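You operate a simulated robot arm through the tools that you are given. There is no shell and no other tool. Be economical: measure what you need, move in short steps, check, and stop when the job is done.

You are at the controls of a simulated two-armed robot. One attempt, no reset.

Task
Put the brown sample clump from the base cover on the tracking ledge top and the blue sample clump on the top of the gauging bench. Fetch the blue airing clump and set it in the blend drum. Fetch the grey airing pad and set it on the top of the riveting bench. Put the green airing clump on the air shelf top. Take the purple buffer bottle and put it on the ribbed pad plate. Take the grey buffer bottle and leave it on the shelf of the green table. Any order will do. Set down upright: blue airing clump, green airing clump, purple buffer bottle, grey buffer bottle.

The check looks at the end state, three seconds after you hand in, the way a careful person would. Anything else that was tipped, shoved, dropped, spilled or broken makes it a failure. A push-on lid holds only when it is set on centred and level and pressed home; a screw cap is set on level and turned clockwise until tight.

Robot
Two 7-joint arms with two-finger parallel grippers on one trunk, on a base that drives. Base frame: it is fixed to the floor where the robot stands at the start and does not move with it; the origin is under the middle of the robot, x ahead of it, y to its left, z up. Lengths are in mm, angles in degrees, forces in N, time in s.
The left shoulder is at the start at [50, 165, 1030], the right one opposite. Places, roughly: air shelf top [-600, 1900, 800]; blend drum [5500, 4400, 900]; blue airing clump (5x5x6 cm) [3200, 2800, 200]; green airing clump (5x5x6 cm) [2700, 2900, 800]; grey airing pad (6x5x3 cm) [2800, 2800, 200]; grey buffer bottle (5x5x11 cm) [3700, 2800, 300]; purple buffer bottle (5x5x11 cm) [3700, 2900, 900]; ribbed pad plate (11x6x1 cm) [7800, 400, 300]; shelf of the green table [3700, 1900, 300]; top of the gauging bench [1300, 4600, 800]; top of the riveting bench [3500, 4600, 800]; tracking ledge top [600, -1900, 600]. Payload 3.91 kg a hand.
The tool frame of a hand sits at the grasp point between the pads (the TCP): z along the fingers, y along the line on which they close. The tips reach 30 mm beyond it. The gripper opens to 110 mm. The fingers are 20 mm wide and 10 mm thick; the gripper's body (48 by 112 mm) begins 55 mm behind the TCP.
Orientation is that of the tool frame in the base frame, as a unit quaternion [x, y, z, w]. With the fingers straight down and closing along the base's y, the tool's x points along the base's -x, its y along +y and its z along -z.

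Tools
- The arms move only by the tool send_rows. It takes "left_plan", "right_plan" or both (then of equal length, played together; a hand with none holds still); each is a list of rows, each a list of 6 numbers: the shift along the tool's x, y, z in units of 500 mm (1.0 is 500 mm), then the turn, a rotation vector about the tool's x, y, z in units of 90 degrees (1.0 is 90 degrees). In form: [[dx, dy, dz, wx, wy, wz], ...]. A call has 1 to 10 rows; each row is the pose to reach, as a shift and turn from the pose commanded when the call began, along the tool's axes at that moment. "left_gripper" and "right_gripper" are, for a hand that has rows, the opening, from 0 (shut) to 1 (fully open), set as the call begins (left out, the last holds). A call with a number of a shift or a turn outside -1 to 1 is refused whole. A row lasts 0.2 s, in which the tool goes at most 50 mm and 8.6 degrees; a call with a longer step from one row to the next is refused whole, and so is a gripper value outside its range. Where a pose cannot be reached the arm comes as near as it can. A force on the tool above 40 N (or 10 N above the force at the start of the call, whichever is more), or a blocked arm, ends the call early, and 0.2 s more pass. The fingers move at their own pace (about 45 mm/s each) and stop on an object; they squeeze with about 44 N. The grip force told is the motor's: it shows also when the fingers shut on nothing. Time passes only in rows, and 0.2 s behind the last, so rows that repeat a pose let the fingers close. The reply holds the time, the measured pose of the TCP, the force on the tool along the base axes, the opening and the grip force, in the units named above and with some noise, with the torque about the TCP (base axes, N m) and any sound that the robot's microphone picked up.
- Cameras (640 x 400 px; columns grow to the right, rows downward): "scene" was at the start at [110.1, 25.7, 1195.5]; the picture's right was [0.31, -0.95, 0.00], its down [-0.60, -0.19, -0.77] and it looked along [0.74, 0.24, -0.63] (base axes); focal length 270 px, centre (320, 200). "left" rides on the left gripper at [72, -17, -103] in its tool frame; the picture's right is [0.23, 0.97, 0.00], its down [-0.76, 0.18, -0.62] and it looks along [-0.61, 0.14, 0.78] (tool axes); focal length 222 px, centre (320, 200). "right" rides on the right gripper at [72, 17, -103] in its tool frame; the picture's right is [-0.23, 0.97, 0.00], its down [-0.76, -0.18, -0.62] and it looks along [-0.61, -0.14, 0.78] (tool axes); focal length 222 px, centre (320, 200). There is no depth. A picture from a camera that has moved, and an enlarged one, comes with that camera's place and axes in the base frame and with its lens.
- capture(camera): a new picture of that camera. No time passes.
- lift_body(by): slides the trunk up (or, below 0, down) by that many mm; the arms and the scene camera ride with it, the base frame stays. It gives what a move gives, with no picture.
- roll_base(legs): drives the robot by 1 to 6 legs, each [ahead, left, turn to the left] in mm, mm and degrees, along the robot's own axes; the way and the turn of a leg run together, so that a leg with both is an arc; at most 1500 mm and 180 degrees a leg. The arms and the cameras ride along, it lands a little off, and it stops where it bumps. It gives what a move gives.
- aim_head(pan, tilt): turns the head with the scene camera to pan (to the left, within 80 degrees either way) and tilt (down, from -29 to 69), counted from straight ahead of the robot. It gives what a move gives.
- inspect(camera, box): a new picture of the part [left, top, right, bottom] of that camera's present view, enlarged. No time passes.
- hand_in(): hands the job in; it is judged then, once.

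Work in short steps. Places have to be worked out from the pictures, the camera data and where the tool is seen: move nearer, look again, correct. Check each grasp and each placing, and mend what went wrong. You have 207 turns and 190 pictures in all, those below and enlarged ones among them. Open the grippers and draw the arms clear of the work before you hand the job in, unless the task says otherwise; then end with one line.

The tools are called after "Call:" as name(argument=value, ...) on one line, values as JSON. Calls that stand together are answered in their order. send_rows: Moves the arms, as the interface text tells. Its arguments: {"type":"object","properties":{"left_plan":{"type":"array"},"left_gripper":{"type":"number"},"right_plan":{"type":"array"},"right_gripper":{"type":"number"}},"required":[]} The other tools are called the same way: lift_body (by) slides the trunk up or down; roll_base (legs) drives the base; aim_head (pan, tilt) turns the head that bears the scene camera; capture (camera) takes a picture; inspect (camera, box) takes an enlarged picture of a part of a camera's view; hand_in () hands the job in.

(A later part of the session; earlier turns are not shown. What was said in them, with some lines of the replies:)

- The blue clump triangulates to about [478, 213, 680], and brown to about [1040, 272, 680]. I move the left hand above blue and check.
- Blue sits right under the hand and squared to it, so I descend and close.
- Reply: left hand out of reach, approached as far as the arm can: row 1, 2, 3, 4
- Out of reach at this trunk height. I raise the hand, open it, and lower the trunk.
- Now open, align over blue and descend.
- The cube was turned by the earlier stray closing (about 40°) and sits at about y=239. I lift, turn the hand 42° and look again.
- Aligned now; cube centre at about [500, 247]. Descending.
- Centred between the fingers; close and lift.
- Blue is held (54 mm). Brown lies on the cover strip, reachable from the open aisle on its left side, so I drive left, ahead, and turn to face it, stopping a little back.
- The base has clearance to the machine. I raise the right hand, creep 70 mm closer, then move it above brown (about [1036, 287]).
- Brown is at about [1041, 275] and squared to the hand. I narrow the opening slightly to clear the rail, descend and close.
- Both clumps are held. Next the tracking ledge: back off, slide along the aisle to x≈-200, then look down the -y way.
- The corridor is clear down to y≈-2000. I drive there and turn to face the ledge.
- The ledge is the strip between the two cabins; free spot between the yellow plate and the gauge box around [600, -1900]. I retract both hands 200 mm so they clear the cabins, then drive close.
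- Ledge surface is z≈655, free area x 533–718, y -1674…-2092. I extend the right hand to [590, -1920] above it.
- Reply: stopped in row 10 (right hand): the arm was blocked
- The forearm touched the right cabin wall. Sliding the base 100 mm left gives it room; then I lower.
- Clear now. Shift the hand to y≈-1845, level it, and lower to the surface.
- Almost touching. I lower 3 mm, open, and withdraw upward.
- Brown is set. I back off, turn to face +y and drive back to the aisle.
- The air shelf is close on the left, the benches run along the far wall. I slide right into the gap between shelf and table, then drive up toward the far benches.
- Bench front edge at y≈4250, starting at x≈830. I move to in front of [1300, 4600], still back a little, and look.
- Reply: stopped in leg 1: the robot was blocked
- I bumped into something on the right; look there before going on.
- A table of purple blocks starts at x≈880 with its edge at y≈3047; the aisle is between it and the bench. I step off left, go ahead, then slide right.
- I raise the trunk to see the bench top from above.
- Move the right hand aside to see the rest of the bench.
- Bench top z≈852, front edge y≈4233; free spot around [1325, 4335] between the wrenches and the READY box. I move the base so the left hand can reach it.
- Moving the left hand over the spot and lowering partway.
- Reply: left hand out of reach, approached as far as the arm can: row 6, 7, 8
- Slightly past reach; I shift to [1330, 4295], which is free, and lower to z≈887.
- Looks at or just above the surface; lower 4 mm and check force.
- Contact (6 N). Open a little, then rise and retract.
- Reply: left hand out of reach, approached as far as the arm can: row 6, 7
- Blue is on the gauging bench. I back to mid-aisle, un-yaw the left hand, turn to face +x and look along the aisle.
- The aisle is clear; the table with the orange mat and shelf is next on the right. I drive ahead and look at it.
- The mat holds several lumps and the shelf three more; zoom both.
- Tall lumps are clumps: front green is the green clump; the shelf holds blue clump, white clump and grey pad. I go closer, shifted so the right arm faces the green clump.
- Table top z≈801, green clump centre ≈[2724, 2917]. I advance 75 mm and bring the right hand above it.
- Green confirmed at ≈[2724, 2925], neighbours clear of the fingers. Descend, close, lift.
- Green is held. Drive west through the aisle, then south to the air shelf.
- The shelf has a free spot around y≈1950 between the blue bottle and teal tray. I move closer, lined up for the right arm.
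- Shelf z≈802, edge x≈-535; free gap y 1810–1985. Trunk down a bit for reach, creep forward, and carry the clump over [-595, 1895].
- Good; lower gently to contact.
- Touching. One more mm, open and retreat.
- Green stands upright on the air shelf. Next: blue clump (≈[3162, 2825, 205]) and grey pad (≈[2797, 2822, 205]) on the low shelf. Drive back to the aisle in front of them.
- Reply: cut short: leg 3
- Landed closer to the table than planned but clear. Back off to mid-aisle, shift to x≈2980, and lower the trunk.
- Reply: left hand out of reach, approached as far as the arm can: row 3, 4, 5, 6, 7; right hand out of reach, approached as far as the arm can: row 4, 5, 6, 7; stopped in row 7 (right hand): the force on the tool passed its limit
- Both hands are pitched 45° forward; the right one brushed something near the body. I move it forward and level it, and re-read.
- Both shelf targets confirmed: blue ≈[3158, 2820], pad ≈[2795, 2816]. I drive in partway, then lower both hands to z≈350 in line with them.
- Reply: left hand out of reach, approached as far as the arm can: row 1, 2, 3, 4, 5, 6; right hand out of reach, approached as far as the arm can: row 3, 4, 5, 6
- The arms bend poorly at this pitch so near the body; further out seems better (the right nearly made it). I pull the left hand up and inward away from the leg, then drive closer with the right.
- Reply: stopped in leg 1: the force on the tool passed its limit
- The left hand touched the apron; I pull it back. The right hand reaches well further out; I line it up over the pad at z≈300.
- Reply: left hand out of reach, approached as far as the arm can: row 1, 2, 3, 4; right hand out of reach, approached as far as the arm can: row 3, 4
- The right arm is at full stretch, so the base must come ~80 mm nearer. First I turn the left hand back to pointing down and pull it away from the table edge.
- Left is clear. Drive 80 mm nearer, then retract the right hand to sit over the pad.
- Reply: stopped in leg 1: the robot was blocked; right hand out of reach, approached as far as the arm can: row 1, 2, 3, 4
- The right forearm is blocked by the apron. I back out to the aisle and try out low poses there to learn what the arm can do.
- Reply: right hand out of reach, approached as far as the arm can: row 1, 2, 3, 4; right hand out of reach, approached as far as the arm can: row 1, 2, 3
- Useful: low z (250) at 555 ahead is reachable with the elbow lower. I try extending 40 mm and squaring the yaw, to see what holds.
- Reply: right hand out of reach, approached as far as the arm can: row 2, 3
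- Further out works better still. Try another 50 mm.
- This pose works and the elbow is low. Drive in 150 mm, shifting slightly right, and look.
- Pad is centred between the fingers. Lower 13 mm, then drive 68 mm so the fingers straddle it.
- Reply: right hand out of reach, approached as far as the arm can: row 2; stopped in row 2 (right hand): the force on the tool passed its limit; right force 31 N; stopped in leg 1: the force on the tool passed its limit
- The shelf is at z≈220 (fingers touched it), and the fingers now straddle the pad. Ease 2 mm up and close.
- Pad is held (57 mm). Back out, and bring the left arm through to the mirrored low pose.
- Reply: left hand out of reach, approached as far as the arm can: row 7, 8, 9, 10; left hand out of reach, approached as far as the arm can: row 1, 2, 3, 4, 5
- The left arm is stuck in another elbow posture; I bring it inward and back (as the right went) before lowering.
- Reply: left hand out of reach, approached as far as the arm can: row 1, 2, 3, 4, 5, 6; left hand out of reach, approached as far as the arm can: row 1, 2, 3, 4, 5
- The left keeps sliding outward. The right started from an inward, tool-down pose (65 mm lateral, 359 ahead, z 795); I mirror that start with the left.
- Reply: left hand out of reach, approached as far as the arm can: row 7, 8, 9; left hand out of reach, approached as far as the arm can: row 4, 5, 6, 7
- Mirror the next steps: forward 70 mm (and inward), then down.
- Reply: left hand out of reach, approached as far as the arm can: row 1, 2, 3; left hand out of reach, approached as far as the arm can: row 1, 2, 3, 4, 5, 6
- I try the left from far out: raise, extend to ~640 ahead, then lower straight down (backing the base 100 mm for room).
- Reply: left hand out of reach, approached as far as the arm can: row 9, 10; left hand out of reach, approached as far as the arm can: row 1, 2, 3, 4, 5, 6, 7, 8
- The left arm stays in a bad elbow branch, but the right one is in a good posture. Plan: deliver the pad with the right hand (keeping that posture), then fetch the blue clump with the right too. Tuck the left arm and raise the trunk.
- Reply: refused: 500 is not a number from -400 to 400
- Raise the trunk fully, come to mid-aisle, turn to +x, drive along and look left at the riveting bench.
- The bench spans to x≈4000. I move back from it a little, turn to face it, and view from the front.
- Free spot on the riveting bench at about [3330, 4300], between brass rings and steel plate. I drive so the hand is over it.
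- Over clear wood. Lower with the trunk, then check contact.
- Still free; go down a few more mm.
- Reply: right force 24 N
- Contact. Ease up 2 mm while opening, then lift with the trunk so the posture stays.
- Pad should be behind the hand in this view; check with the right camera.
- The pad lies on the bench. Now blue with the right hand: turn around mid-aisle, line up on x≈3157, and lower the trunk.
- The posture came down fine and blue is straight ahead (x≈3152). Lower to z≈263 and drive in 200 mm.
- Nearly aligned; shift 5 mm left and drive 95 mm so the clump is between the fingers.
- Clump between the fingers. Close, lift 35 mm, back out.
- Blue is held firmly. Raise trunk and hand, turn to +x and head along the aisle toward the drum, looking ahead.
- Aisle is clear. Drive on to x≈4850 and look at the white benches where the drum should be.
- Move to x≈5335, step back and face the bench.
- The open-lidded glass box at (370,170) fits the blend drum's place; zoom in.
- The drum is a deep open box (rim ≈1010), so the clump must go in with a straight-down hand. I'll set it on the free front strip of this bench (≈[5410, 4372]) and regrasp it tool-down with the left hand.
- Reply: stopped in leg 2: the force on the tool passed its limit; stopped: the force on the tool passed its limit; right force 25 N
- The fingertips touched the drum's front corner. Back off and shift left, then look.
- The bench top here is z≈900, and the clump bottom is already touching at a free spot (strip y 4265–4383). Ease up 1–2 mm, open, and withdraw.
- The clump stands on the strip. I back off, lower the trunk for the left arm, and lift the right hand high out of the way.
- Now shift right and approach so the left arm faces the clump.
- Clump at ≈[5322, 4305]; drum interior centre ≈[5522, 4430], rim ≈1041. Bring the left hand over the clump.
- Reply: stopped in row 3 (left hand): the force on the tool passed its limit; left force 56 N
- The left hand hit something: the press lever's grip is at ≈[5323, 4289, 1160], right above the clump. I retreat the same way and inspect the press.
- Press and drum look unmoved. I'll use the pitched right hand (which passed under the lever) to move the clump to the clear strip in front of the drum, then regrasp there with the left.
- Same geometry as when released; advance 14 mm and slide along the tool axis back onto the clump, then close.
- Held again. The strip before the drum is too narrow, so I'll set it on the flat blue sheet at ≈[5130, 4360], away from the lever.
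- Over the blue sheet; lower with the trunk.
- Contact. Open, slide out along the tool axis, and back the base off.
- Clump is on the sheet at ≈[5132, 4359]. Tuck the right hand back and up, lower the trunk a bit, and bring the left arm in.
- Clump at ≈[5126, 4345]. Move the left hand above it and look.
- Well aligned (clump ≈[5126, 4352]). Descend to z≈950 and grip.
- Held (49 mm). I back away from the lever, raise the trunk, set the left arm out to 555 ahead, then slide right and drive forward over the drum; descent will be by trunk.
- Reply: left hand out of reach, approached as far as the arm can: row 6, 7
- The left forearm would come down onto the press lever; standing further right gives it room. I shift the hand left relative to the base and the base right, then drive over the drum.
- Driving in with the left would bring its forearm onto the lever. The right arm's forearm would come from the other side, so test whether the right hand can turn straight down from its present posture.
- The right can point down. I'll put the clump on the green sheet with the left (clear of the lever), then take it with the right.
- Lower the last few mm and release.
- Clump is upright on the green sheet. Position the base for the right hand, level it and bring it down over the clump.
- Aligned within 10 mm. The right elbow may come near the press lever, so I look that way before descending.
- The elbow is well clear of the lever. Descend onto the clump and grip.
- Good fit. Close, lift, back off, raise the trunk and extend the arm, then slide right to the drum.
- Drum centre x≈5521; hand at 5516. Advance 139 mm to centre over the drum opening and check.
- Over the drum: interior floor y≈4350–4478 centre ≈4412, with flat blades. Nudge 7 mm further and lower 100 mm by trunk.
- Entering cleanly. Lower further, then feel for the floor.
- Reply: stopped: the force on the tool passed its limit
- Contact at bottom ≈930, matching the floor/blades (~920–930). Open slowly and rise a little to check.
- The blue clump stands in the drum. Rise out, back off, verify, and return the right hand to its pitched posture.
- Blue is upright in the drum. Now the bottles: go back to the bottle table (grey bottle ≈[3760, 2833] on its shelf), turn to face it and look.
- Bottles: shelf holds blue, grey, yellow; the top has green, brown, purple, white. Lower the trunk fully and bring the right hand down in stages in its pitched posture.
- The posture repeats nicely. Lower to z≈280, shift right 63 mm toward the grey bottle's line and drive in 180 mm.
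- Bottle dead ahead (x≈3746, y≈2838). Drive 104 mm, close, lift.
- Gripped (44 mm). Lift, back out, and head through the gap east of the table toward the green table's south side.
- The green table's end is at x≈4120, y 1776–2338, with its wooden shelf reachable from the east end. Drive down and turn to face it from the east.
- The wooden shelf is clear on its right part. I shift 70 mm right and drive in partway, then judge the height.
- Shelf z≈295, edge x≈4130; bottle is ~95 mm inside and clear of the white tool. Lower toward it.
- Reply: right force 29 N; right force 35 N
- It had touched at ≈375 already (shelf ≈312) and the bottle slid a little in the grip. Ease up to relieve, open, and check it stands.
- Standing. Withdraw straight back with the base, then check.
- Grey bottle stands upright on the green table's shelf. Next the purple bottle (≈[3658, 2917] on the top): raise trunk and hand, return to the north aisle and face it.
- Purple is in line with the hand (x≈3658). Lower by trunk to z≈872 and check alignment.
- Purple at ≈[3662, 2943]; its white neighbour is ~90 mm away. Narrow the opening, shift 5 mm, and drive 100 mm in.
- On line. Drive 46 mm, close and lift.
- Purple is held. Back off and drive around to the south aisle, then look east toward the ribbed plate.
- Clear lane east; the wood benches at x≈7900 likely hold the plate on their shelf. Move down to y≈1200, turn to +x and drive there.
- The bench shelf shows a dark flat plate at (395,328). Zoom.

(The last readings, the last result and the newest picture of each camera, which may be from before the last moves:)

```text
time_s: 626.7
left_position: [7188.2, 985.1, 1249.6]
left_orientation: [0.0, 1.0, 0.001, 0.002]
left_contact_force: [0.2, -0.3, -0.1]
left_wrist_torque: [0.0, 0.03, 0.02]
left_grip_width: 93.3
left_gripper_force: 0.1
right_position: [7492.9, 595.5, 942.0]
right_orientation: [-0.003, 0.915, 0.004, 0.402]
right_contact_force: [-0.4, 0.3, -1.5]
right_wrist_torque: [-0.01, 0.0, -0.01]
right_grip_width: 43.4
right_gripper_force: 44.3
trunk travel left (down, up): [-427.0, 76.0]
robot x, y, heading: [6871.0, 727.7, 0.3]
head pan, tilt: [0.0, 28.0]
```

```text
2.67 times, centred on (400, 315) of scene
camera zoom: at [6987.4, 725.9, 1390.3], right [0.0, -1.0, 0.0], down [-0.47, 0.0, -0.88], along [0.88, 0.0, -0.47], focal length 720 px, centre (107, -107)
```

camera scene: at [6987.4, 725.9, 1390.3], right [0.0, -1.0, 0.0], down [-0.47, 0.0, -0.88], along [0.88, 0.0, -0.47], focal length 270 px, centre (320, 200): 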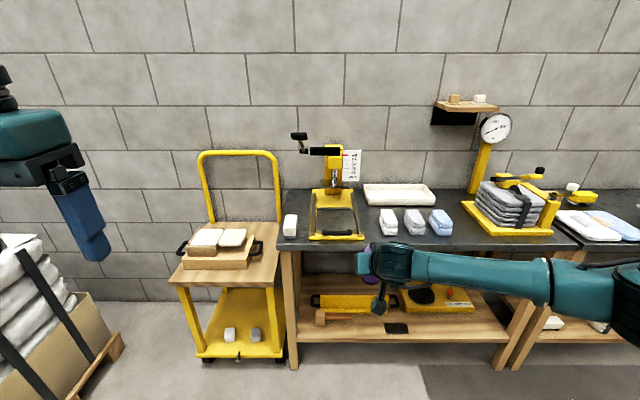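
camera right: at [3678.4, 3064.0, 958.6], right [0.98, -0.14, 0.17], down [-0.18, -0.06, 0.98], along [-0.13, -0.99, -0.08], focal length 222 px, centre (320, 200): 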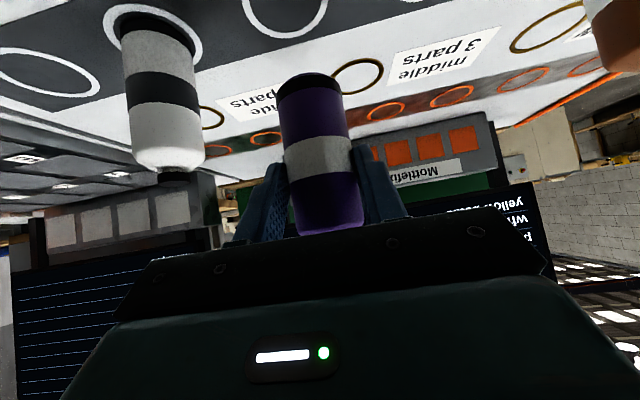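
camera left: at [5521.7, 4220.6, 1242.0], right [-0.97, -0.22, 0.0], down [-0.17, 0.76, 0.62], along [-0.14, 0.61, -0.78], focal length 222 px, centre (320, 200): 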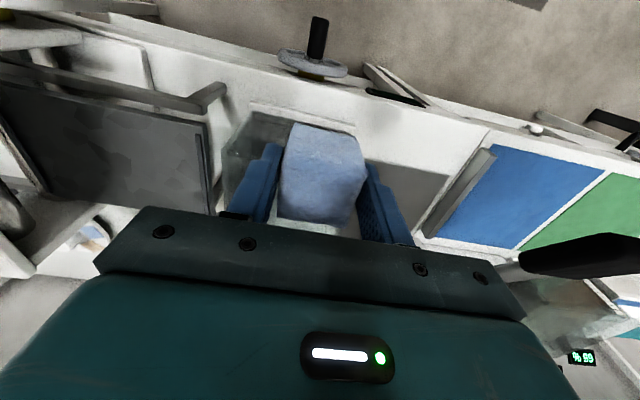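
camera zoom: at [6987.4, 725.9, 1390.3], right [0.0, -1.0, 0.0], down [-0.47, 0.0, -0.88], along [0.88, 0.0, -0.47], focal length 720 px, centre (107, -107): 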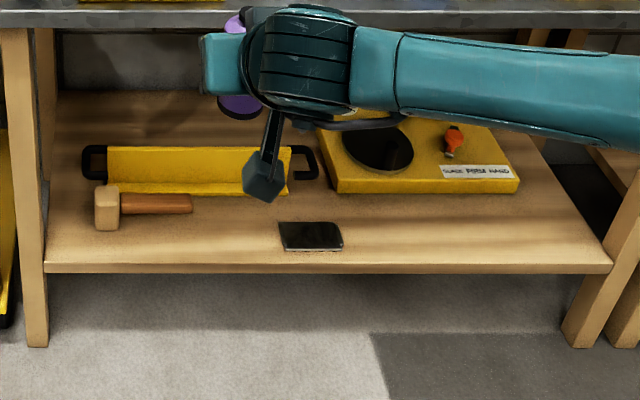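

The black plate (105 mm wide) lies at ≈[7784, 382], near the shelf front. Lower the trunk and hand here in the open, shift right to line up, and view with the hand camera.

Call:
lift_body(by=-400)

Call:
lift_body(by=-27)

Call:
send_rows(right_plan=[[0.04, 0, 0.05, 0, 0, 0], [0.08, 0, 0.1, 0, 0, 0], [0.08, 0, 0.1, 0, 0, 0]])

Call:
roll_base(legs=[[0, -213, 0], [80, 0, 0]])

Call:
capture(camera="right")

Call:
capture(camera="scene")

```text
time_s: 630.5
left_position: [7187.4, 986.7, 849.7]
left_orientation: [0.0, 1.0, 0.0, 0.002]
left_contact_force: [-0.7, -0.9, 0.6]
left_wrist_torque: [-0.01, -0.01, 0.0]
left_grip_width: 93.6
left_gripper_force: 0.2
right_position: [7493.8, 595.3, 541.7]
right_orientation: [-0.003, 0.915, 0.003, 0.403]
right_contact_force: [-0.5, 0.4, -0.7]
right_wrist_torque: [-0.01, 0.01, -0.01]
right_grip_width: 43.5
right_gripper_force: 44.1
trunk travel left (down, up): [-27.0, 476.0]
robot x, y, heading: [6868.2, 727.8, 0.2]
head pan, tilt: [0.0, 28.0]
```

```text
time_s: 631.2
left_position: [7188.1, 987.6, 823.2]
left_orientation: [0.001, 1.0, -0.001, 0.001]
left_contact_force: [0.2, -0.5, 0.2]
left_wrist_torque: [0.02, -0.01, 0.01]
left_grip_width: 93.5
left_gripper_force: 0.0
right_position: [7491.7, 595.9, 516.3]
right_orientation: [-0.003, 0.915, 0.004, 0.403]
right_contact_force: [-0.2, 0.3, -0.7]
right_wrist_torque: [0.0, 0.02, -0.02]
right_grip_width: 43.3
right_gripper_force: 43.8
trunk travel left (down, up): [0.0, 503.0]
robot x, y, heading: [6867.9, 725.3, -0.1]
head pan, tilt: [0.0, 28.0]
```

```text
time_s: 632.0
left_position: [7187.9, 986.6, 822.8]
left_orientation: [0.0, 1.0, 0.0, 0.002]
left_contact_force: [0.1, -0.8, 0.3]
left_wrist_torque: [0.0, -0.01, 0.01]
left_grip_width: 93.3
left_gripper_force: 0.0
right_position: [7502.6, 596.3, 451.2]
right_orientation: [-0.003, 0.915, 0.004, 0.403]
right_contact_force: [-0.7, -0.2, -1.6]
right_wrist_torque: [-0.02, 0.04, -0.01]
right_grip_width: 43.5
right_gripper_force: 44.0
trunk travel left (down, up): [0.0, 503.0]
robot x, y, heading: [6866.0, 726.6, 0.0]
head pan, tilt: [0.0, 28.0]
```

```text
time_s: 634.4
left_position: [7266.6, 772.5, 823.3]
left_orientation: [0.0, 1.0, -0.001, 0.002]
left_contact_force: [-0.4, -0.1, 0.3]
left_wrist_torque: [-0.02, 0.01, -0.02]
left_grip_width: 93.6
left_gripper_force: 0.0
right_position: [7581.6, 382.4, 451.8]
right_orientation: [-0.003, 0.915, 0.004, 0.403]
right_contact_force: [-0.8, 0.0, -1.1]
right_wrist_torque: [0.03, 0.05, 0.0]
right_grip_width: 43.5
right_gripper_force: 43.7
trunk travel left (down, up): [0.0, 503.0]
robot x, y, heading: [6946.4, 510.9, 0.2]
head pan, tilt: [0.0, 28.0]
```

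```text
41 pictures are left
camera right: at [7456.8, 398.9, 468.8], right [0.14, 0.97, 0.17], down [0.06, -0.18, 0.98], along [0.99, -0.13, -0.08], focal length 222 px, centre (320, 200)
```

right: 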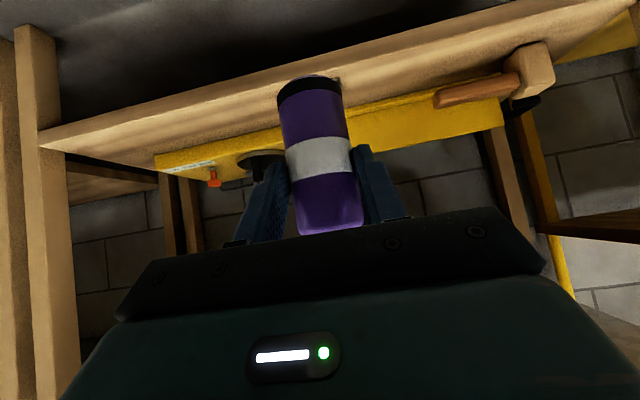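

```text
40 pictures are left
camera scene: at [7066.5, 512.3, 963.3], right [0.0, -1.0, 0.0], down [-0.47, 0.0, -0.88], along [0.88, 0.0, -0.47], focal length 270 px, centre (320, 200)
```

scene: 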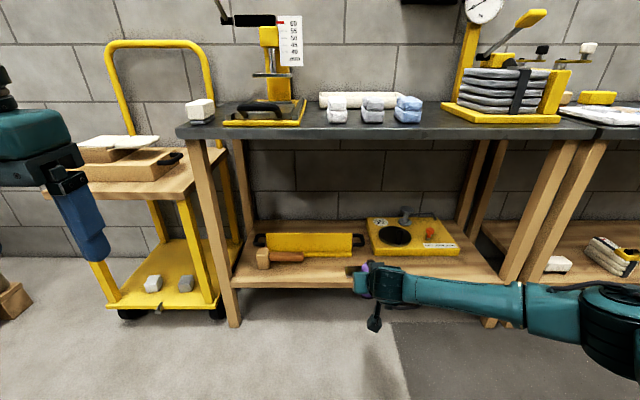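

Shelf top ≈305. The hand hides the plate; I sidestep 120 mm left to see it with the head camera from this lower viewpoint.

Call:
roll_base(legs=[[0, 130, 0]])

Call:
inspect(camera="scene", box=[340, 220, 500, 320])

Call:
capture(camera="right")

```text
time_s: 635.6
left_position: [7266.1, 902.8, 821.9]
left_orientation: [-0.001, 1.0, 0.001, 0.002]
left_contact_force: [0.1, -0.4, 0.5]
left_wrist_torque: [-0.01, 0.02, 0.0]
left_grip_width: 93.5
left_gripper_force: 0.1
right_position: [7582.5, 512.3, 452.4]
right_orientation: [-0.004, 0.915, 0.005, 0.403]
right_contact_force: [1.2, -0.4, -0.3]
right_wrist_torque: [-0.02, 0.01, -0.04]
right_grip_width: 43.8
right_gripper_force: 44.4
trunk travel left (down, up): [0.0, 503.0]
robot x, y, heading: [6945.8, 641.1, 0.2]
head pan, tilt: [0.0, 28.0]
```

```text
4.00 times, centred on (420, 270) of scene
camera zoom: at [7066.3, 641.3, 963.3], right [0.0, -1.0, 0.0], down [-0.47, 0.0, -0.88], along [0.88, 0.0, -0.47], focal length 1080 px, centre (-80, -80)
```

zoom: 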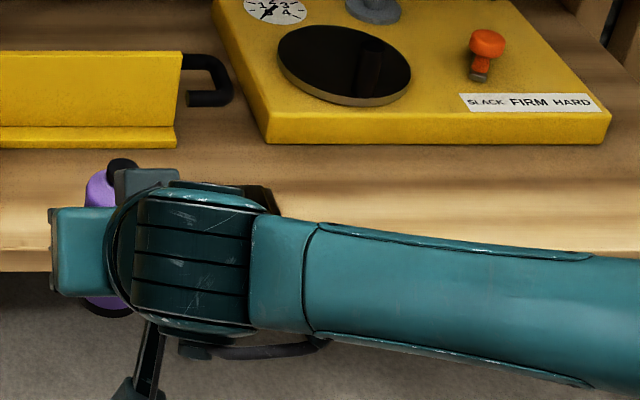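

```text
38 pictures are left
camera right: at [7456.6, 528.1, 468.7], right [0.14, 0.97, 0.17], down [0.06, -0.18, 0.98], along [0.99, -0.13, -0.08], focal length 222 px, centre (320, 200)
```

right: 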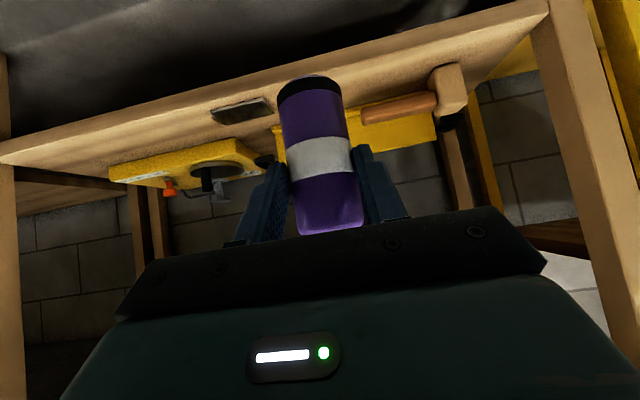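

The plate is visible in the hand camera at (240,110). Zoom on it for measurement.

Call:
inspect(camera="right", box=[190, 75, 290, 140])

Call:
roll_base(legs=[[0, -330, 0]])

Call:
inspect(camera="scene", box=[240, 240, 400, 310])

Call:
inspect(camera="right", box=[330, 40, 480, 140])

```text
6.15 times, centred on (240, 108) of right
camera zoom: at [7456.6, 528.1, 468.7], right [0.14, 0.97, 0.17], down [0.06, -0.18, 0.98], along [0.99, -0.13, -0.08], focal length 1367 px, centre (812, 769)
```

zoom: 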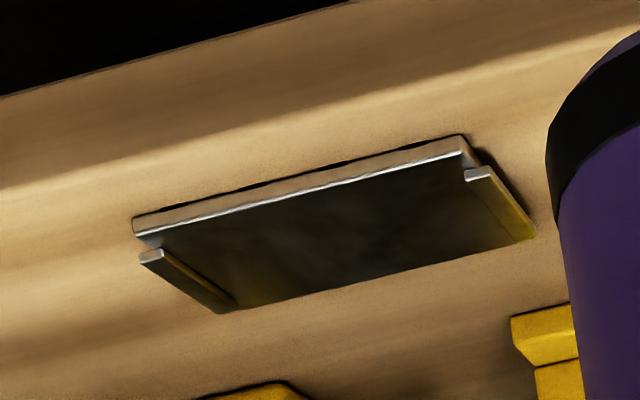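

```text
time_s: 637.8
left_position: [7266.5, 575.4, 823.1]
left_orientation: [-0.003, 1.0, -0.001, 0.002]
left_contact_force: [0.0, 0.1, -0.1]
left_wrist_torque: [0.01, 0.01, -0.03]
left_grip_width: 93.8
left_gripper_force: 0.0
right_position: [7584.1, 186.9, 452.9]
right_orientation: [-0.005, 0.915, 0.004, 0.403]
right_contact_force: [-0.7, 0.0, -1.4]
right_wrist_torque: [0.03, 0.05, 0.01]
right_grip_width: 43.5
right_gripper_force: 44.1
trunk travel left (down, up): [0.0, 503.0]
robot x, y, heading: [6950.2, 311.0, 0.6]
head pan, tilt: [0.0, 28.0]
```

```text
4.00 times, centred on (320, 275) of scene
camera zoom: at [7067.9, 312.7, 963.3], right [0.01, -1.0, 0.0], down [-0.47, 0.0, -0.88], along [0.88, 0.01, -0.47], focal length 1080 px, centre (320, -100)
```

zoom: 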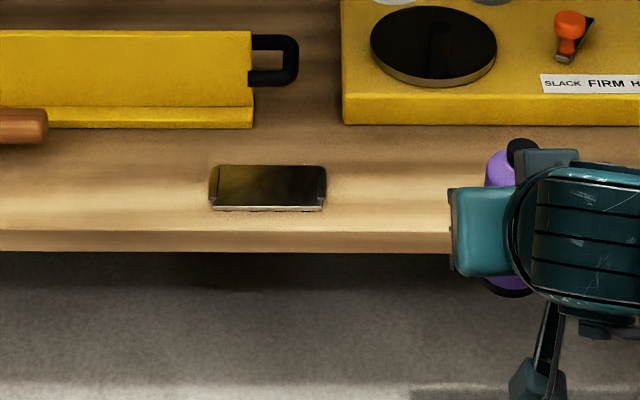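

```text
4.00 times, centred on (405, 90) of right
camera zoom: at [7458.7, 201.3, 468.7], right [0.14, 0.98, 0.17], down [0.06, -0.18, 0.98], along [0.99, -0.13, -0.08], focal length 888 px, centre (-20, 640)
```

zoom: 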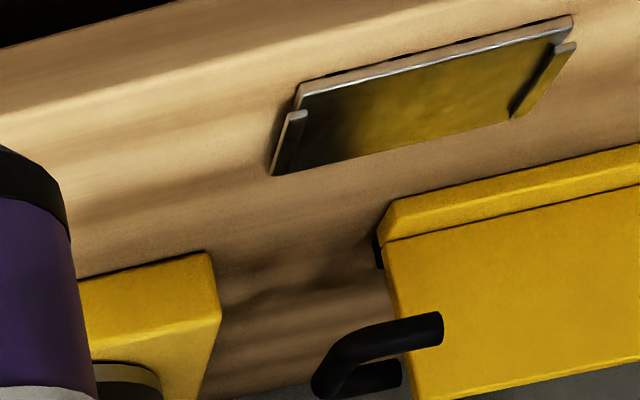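

Triangulated plate: centre ≈[7831, 367], top z≈257, with low ribs at both ends. Line up (left 180) and drive in 215 mm at present height, then look.

Call:
roll_base(legs=[[0, 180, -0.5], [215, 0, 0]])

Call:
capture(camera="right")

Call:
capture(camera="scene")

```text
time_s: 640.6
left_position: [7482.6, 751.5, 822.5]
left_orientation: [0.002, 1.0, 0.0, 0.001]
left_contact_force: [-0.3, -0.2, -0.3]
left_wrist_torque: [0.02, -0.03, 0.01]
left_grip_width: 93.4
left_gripper_force: 0.0
right_position: [7797.0, 360.1, 451.1]
right_orientation: [-0.002, 0.915, 0.003, 0.403]
right_contact_force: [0.7, 0.1, -1.8]
right_wrist_torque: [-0.01, -0.01, -0.01]
right_grip_width: 43.5
right_gripper_force: 44.5
trunk travel left (down, up): [0.0, 503.0]
robot x, y, heading: [7164.1, 489.0, -0.0]
head pan, tilt: [0.0, 28.0]
```

```text
34 pictures are left
camera right: at [7672.1, 376.6, 468.8], right [0.15, 0.97, 0.17], down [0.06, -0.18, 0.98], along [0.99, -0.13, -0.08], focal length 222 px, centre (320, 200)
```

right: 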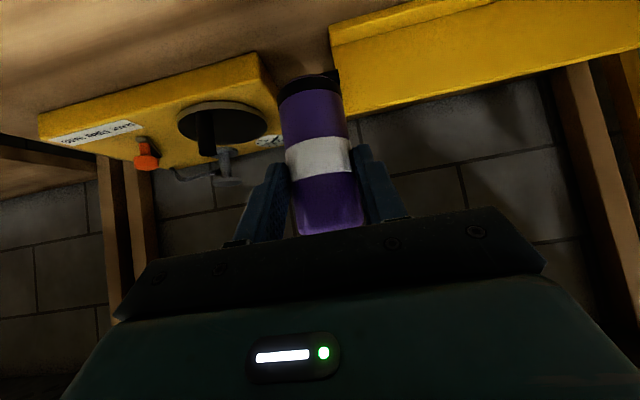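

```text
33 pictures are left
camera scene: at [7282.2, 491.4, 963.3], right [0.0, -1.0, 0.0], down [-0.47, 0.0, -0.88], along [0.88, 0.0, -0.47], focal length 270 px, centre (320, 200)
```

scene: 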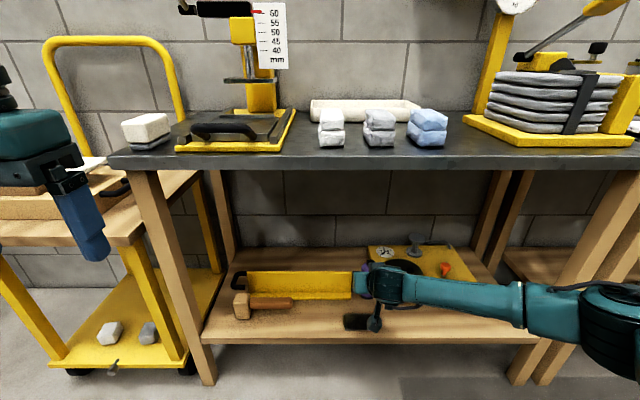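

Plate is visible just beneath; zoom to refine its place from here.

Call:
inspect(camera="scene", box=[310, 280, 430, 350])

```text
5.33 times, centred on (370, 315) of scene
camera zoom: at [7282.2, 491.4, 963.3], right [0.0, -1.0, 0.0], down [-0.47, 0.0, -0.88], along [0.88, 0.0, -0.47], focal length 1440 px, centre (53, -413)
```

zoom: 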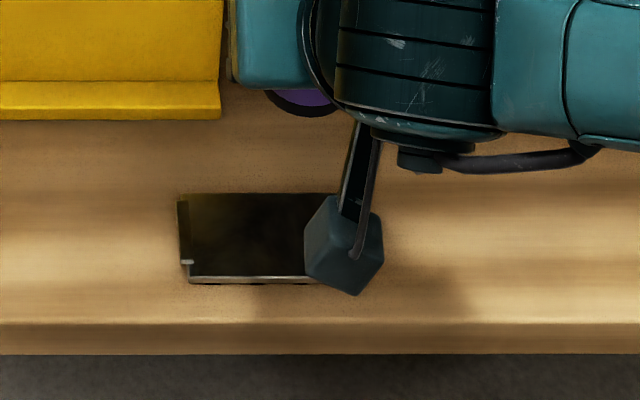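

Plate x 7802–7854, y ≈364 centre. The bottle's axis looks ~25 mm ahead of the TCP, so it is already nearly over the plate. Lower to just above it and compare.

Call:
send_rows(right_plan=[[0.045, 0, 0.043, 0, 0, 0], [0.09, 0, 0.086, 0, 0, 0], [0.136, 0, 0.127, 0, 0, 0], [0.136, 0, 0.127, 0, 0, 0]])

Call:
inspect(camera="scene", box=[310, 280, 430, 350])

Call:
capture(camera="right")

```text
time_s: 641.6
left_position: [7482.4, 751.3, 823.7]
left_orientation: [0.001, 1.0, -0.001, 0.002]
left_contact_force: [0.5, 0.8, -0.1]
left_wrist_torque: [-0.02, 0.01, 0.02]
left_grip_width: 93.4
left_gripper_force: 0.1
right_position: [7799.4, 362.8, 357.8]
right_orientation: [-0.003, 0.915, 0.004, 0.402]
right_contact_force: [0.1, -0.1, -1.0]
right_wrist_torque: [0.04, 0.02, 0.02]
right_grip_width: 43.3
right_gripper_force: 44.2
trunk travel left (down, up): [0.0, 503.0]
robot x, y, heading: [7161.8, 491.6, 0.3]
head pan, tilt: [0.0, 28.0]
```

```text
5.33 times, centred on (370, 315) of scene
camera zoom: at [7282.3, 491.4, 963.3], right [0.0, -1.0, 0.0], down [-0.47, 0.0, -0.88], along [0.88, 0.0, -0.47], focal length 1440 px, centre (53, -413)
```

zoom: 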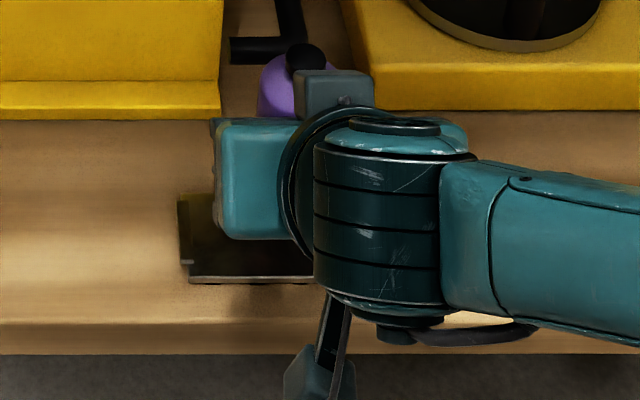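

```text
30 pictures are left
camera right: at [7673.2, 377.5, 374.9], right [0.15, 0.97, 0.17], down [0.06, -0.18, 0.98], along [0.99, -0.13, -0.08], focal length 222 px, centre (320, 200)
```

right: 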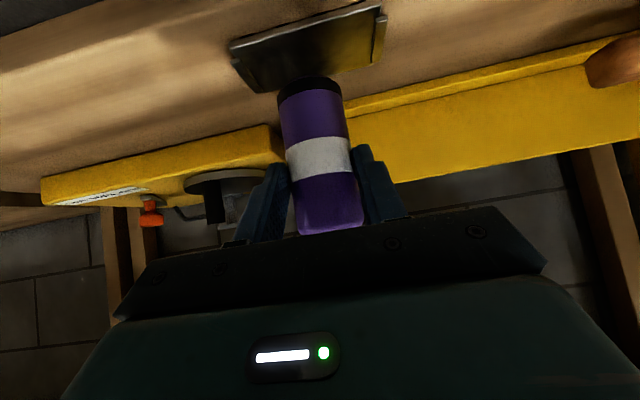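

Compared in the hand camera, the bottle is ~5 mm too far ahead and ~4 mm right of the plate's centre. Correct that and lower 20 mm.

Call:
send_rows(right_plan=[[0.006, 0.008, -0.006, 0, 0, 0], [0.02, 0.008, 0.008, 0, 0, 0], [0.035, 0.008, 0.021, 0, 0, 0], [0.035, 0.008, 0.021, 0, 0, 0]])

Call:
capture(camera="right")

```text
time_s: 642.6
left_position: [7483.1, 750.6, 822.1]
left_orientation: [0.001, 1.0, 0.0, 0.001]
left_contact_force: [-0.2, -0.1, -0.5]
left_wrist_torque: [0.03, -0.01, 0.0]
left_grip_width: 93.5
left_gripper_force: 0.0
right_position: [7793.3, 365.4, 338.0]
right_orientation: [-0.003, 0.915, 0.004, 0.403]
right_contact_force: [0.3, -0.1, -1.1]
right_wrist_torque: [0.01, 0.05, 0.03]
right_grip_width: 43.4
right_gripper_force: 44.1
trunk travel left (down, up): [0.0, 503.0]
robot x, y, heading: [7161.5, 494.1, -0.1]
head pan, tilt: [0.0, 28.0]
```

```text
29 pictures are left
camera right: at [7668.4, 381.6, 355.6], right [0.15, 0.97, 0.17], down [0.06, -0.18, 0.98], along [0.99, -0.13, -0.08], focal length 222 px, centre (320, 200)
```

right: 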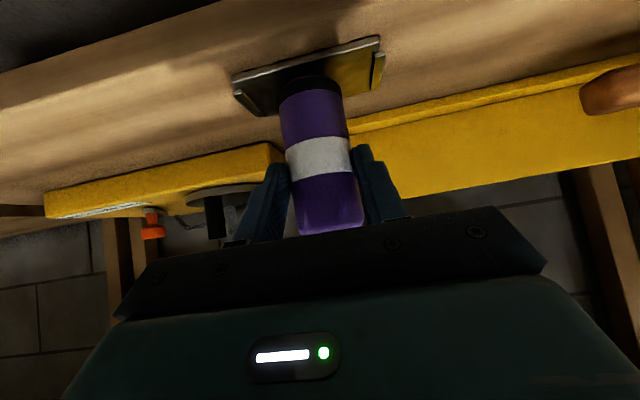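

Nearly centred; back 3–4 mm more and lower a few mm at a time.

Call:
send_rows(right_plan=[[0.005, 0, -0.005, 0, 0, 0], [0.009, 0, -0.001, 0, 0, 0], [0.012, 0, 0.002, 0, 0, 0]])

Call:
send_rows(right_plan=[[0.003, 0, 0.003, 0, 0, 0], [0.006, 0, 0.005, 0, 0, 0]])

```text
time_s: 643.4
left_position: [7482.9, 751.0, 823.0]
left_orientation: [0.002, 1.0, 0.0, 0.001]
left_contact_force: [0.2, 1.1, -0.1]
left_wrist_torque: [-0.02, 0.01, 0.02]
left_grip_width: 93.6
left_gripper_force: 0.0
right_position: [7790.5, 364.3, 333.3]
right_orientation: [-0.003, 0.915, 0.004, 0.402]
right_contact_force: [-1.3, -0.7, -1.5]
right_wrist_torque: [-0.02, 0.0, 0.0]
right_grip_width: 43.4
right_gripper_force: 44.5
trunk travel left (down, up): [0.0, 503.0]
robot x, y, heading: [7161.9, 491.4, -0.2]
head pan, tilt: [0.0, 28.0]
```

```text
time_s: 644.0
left_position: [7482.9, 751.5, 822.2]
left_orientation: [0.002, 1.0, 0.0, 0.002]
left_contact_force: [0.6, 0.5, 0.7]
left_wrist_torque: [0.05, -0.01, -0.02]
left_grip_width: 93.4
left_gripper_force: 0.0
right_position: [7789.9, 365.2, 329.7]
right_orientation: [-0.004, 0.915, 0.005, 0.403]
right_contact_force: [0.1, -1.0, -1.5]
right_wrist_torque: [0.0, 0.04, -0.01]
right_grip_width: 43.4
right_gripper_force: 44.1
trunk travel left (down, up): [0.0, 503.0]
robot x, y, heading: [7162.5, 495.5, -0.2]
head pan, tilt: [0.0, 28.0]
```

Call:
send_rows(right_plan=[[0.003, 0, 0.003, 0, 0, 0], [0.006, 0, 0.005, 0, 0, 0]])

Call:
capture(camera="right")

```text
time_s: 644.6
left_position: [7481.0, 751.9, 823.9]
left_orientation: [0.002, 1.0, 0.0, 0.003]
left_contact_force: [0.6, 0.8, 0.1]
left_wrist_torque: [0.0, -0.01, 0.0]
left_grip_width: 93.6
left_gripper_force: 0.0
right_position: [7790.5, 364.8, 329.0]
right_orientation: [-0.003, 0.914, 0.004, 0.405]
right_contact_force: [-2.3, 0.2, 10.5]
right_wrist_torque: [-0.24, 0.05, -0.08]
right_grip_width: 43.3
right_gripper_force: 44.5
trunk travel left (down, up): [0.0, 503.0]
robot x, y, heading: [7161.1, 490.7, 0.1]
head pan, tilt: [0.0, 28.0]
```

```text
28 pictures are left
camera right: at [7665.8, 381.4, 344.6], right [0.15, 0.97, 0.17], down [0.05, -0.18, 0.98], along [0.99, -0.13, -0.08], focal length 222 px, centre (320, 200)
```

right: 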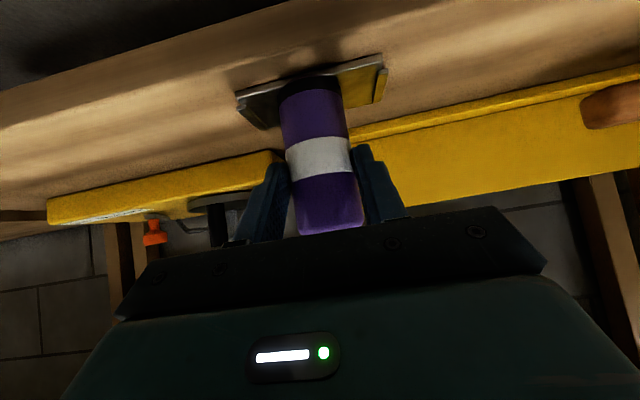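

Contact on the plate (10 N). Zoom to check the seat before releasing.

Call:
inspect(camera="right", box=[220, 40, 400, 150])

```text
3.56 times, centred on (310, 95) of right
camera zoom: at [7665.8, 381.4, 344.6], right [0.15, 0.97, 0.17], down [0.05, -0.18, 0.98], along [0.99, -0.13, -0.08], focal length 790 px, centre (356, 573)
```

zoom: 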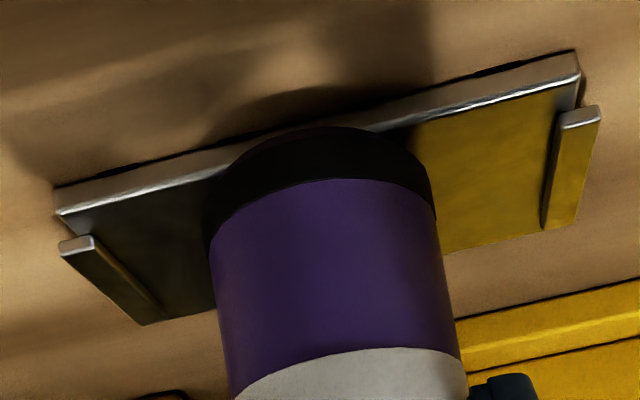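

The bottle overhangs the plate's front edge by ~5 mm. Lift 4 mm, go forward 7 mm, set down again.

Call:
send_rows(right_plan=[[-0.008, 0, -0.007, 0, 0, 0], [-0.0178, 0, 0.003, 0, 0, 0], [-0.012, 0, 0.009, 0, 0, 0], [-0.009, 0, 0.011, 0, 0, 0]])

Call:
inspect(camera="right", box=[220, 40, 400, 150])

```text
time_s: 645.6
left_position: [7481.8, 751.8, 823.8]
left_orientation: [0.001, 1.0, 0.0, 0.003]
left_contact_force: [0.1, 0.6, 0.4]
left_wrist_torque: [0.01, 0.02, 0.0]
left_grip_width: 93.4
left_gripper_force: 0.0
right_position: [7798.3, 364.5, 329.0]
right_orientation: [-0.003, 0.915, 0.004, 0.404]
right_contact_force: [-2.9, -0.8, 11.4]
right_wrist_torque: [-0.25, 0.05, -0.03]
right_grip_width: 43.7
right_gripper_force: 44.1
trunk travel left (down, up): [0.0, 503.0]
robot x, y, heading: [7162.1, 496.8, -0.1]
head pan, tilt: [0.0, 28.0]
```

```text
3.56 times, centred on (310, 95) of right
camera zoom: at [7673.4, 380.8, 344.5], right [0.15, 0.97, 0.17], down [0.05, -0.18, 0.98], along [0.99, -0.13, -0.08], focal length 790 px, centre (356, 573)
```

zoom: 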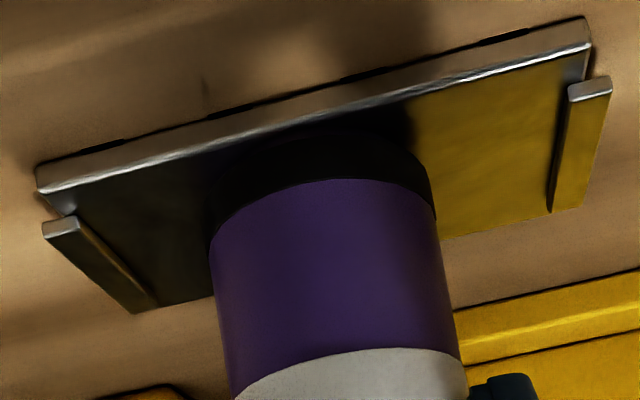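

Now seated inside the plate with ~5 mm margin. Ease and open.

Call:
send_rows(right_plan=[[-0.002, 0, -0.002, 0, 0, 0], [-0.003, 0, -0.003, 0, 0, 0]])

Call:
send_rows(right_plan=[[0, 0, 0, 0, 0, 0], [0, 0, 0, 0, 0, 0], [0, 0, 0, 0, 0, 0], [0, 0, 0, 0, 0, 0]], right_gripper=0.8)

Call:
roll_base(legs=[[-260, 0, 0]])

Call:
capture(camera="right")

Call:
inspect(camera="scene", box=[250, 220, 410, 320])

```text
time_s: 646.2
left_position: [7482.2, 751.9, 823.3]
left_orientation: [0.002, 1.0, -0.001, 0.003]
left_contact_force: [-0.3, -0.3, 0.2]
left_wrist_torque: [-0.02, 0.01, 0.0]
left_grip_width: 93.3
left_gripper_force: 0.0
right_position: [7798.1, 364.4, 329.7]
right_orientation: [-0.002, 0.915, 0.003, 0.402]
right_contact_force: [2.5, -0.5, 5.6]
right_wrist_torque: [-0.17, -0.34, 0.0]
right_grip_width: 43.2
right_gripper_force: 44.2
trunk travel left (down, up): [0.0, 503.0]
robot x, y, heading: [7166.5, 492.8, -0.0]
head pan, tilt: [0.0, 28.0]
```

```text
time_s: 647.2
left_position: [7482.7, 751.1, 822.5]
left_orientation: [0.002, 1.0, 0.0, 0.002]
left_contact_force: [-0.7, -0.6, 0.6]
left_wrist_torque: [0.0, -0.01, -0.02]
left_grip_width: 93.5
left_gripper_force: 0.0
right_position: [7797.8, 364.3, 327.5]
right_orientation: [-0.002, 0.915, 0.003, 0.403]
right_contact_force: [-0.4, 0.8, 0.9]
right_wrist_torque: [-0.02, 0.03, -0.04]
right_grip_width: 88.1
right_gripper_force: 0.0
trunk travel left (down, up): [0.0, 503.0]
robot x, y, heading: [7163.6, 492.1, 0.0]
head pan, tilt: [0.0, 28.0]
```

```text
time_s: 649.1
left_position: [7226.4, 752.0, 823.3]
left_orientation: [0.0, 1.0, 0.0, 0.002]
left_contact_force: [0.2, 0.2, -0.2]
left_wrist_torque: [-0.01, 0.03, -0.02]
left_grip_width: 93.6
left_gripper_force: 0.0
right_position: [7540.7, 365.2, 327.6]
right_orientation: [-0.003, 0.916, 0.004, 0.402]
right_contact_force: [-0.1, 0.9, -0.3]
right_wrist_torque: [0.0, 0.02, -0.01]
right_grip_width: 88.1
right_gripper_force: 0.1
trunk travel left (down, up): [0.0, 503.0]
robot x, y, heading: [6904.5, 491.8, 0.0]
head pan, tilt: [0.0, 28.0]
```

```text
25 pictures are left
camera right: at [7416.0, 381.8, 344.6], right [0.15, 0.97, 0.17], down [0.06, -0.18, 0.98], along [0.99, -0.13, -0.08], focal length 222 px, centre (320, 200)
```

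right: 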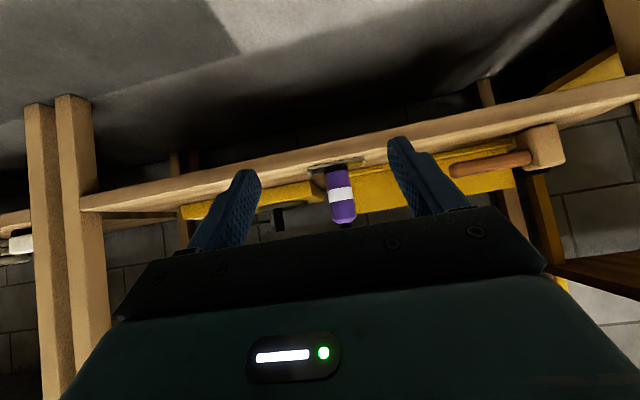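

```text
4.00 times, centred on (330, 270) of scene
camera zoom: at [7025.8, 491.7, 963.3], right [0.0, -1.0, 0.0], down [-0.47, 0.0, -0.88], along [0.88, 0.0, -0.47], focal length 1080 px, centre (280, -80)
```

zoom: 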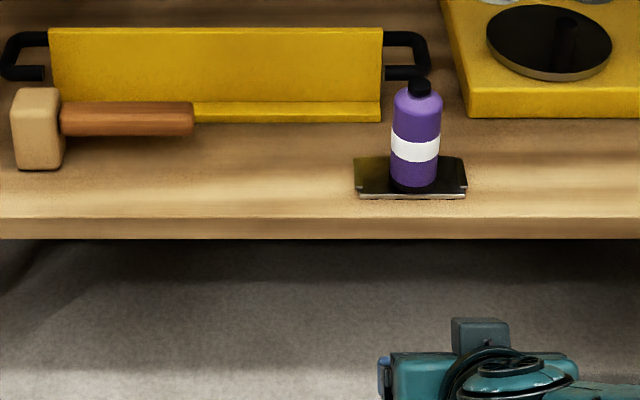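

All seven are placed, with the purple bottle upright on the ribbed plate. Grippers are open and both arms are clear, so I hand in.

Call:
hand_in()

```text
The job is handed in.
```

All seven items were placed where asked and the job is handed in. The last view I took of each of the four upright items showed it standing. On the way the robot bumped a table corner, the underside of the low-shelf table, the drum and a press lever. The later pictures showed nothing moved.
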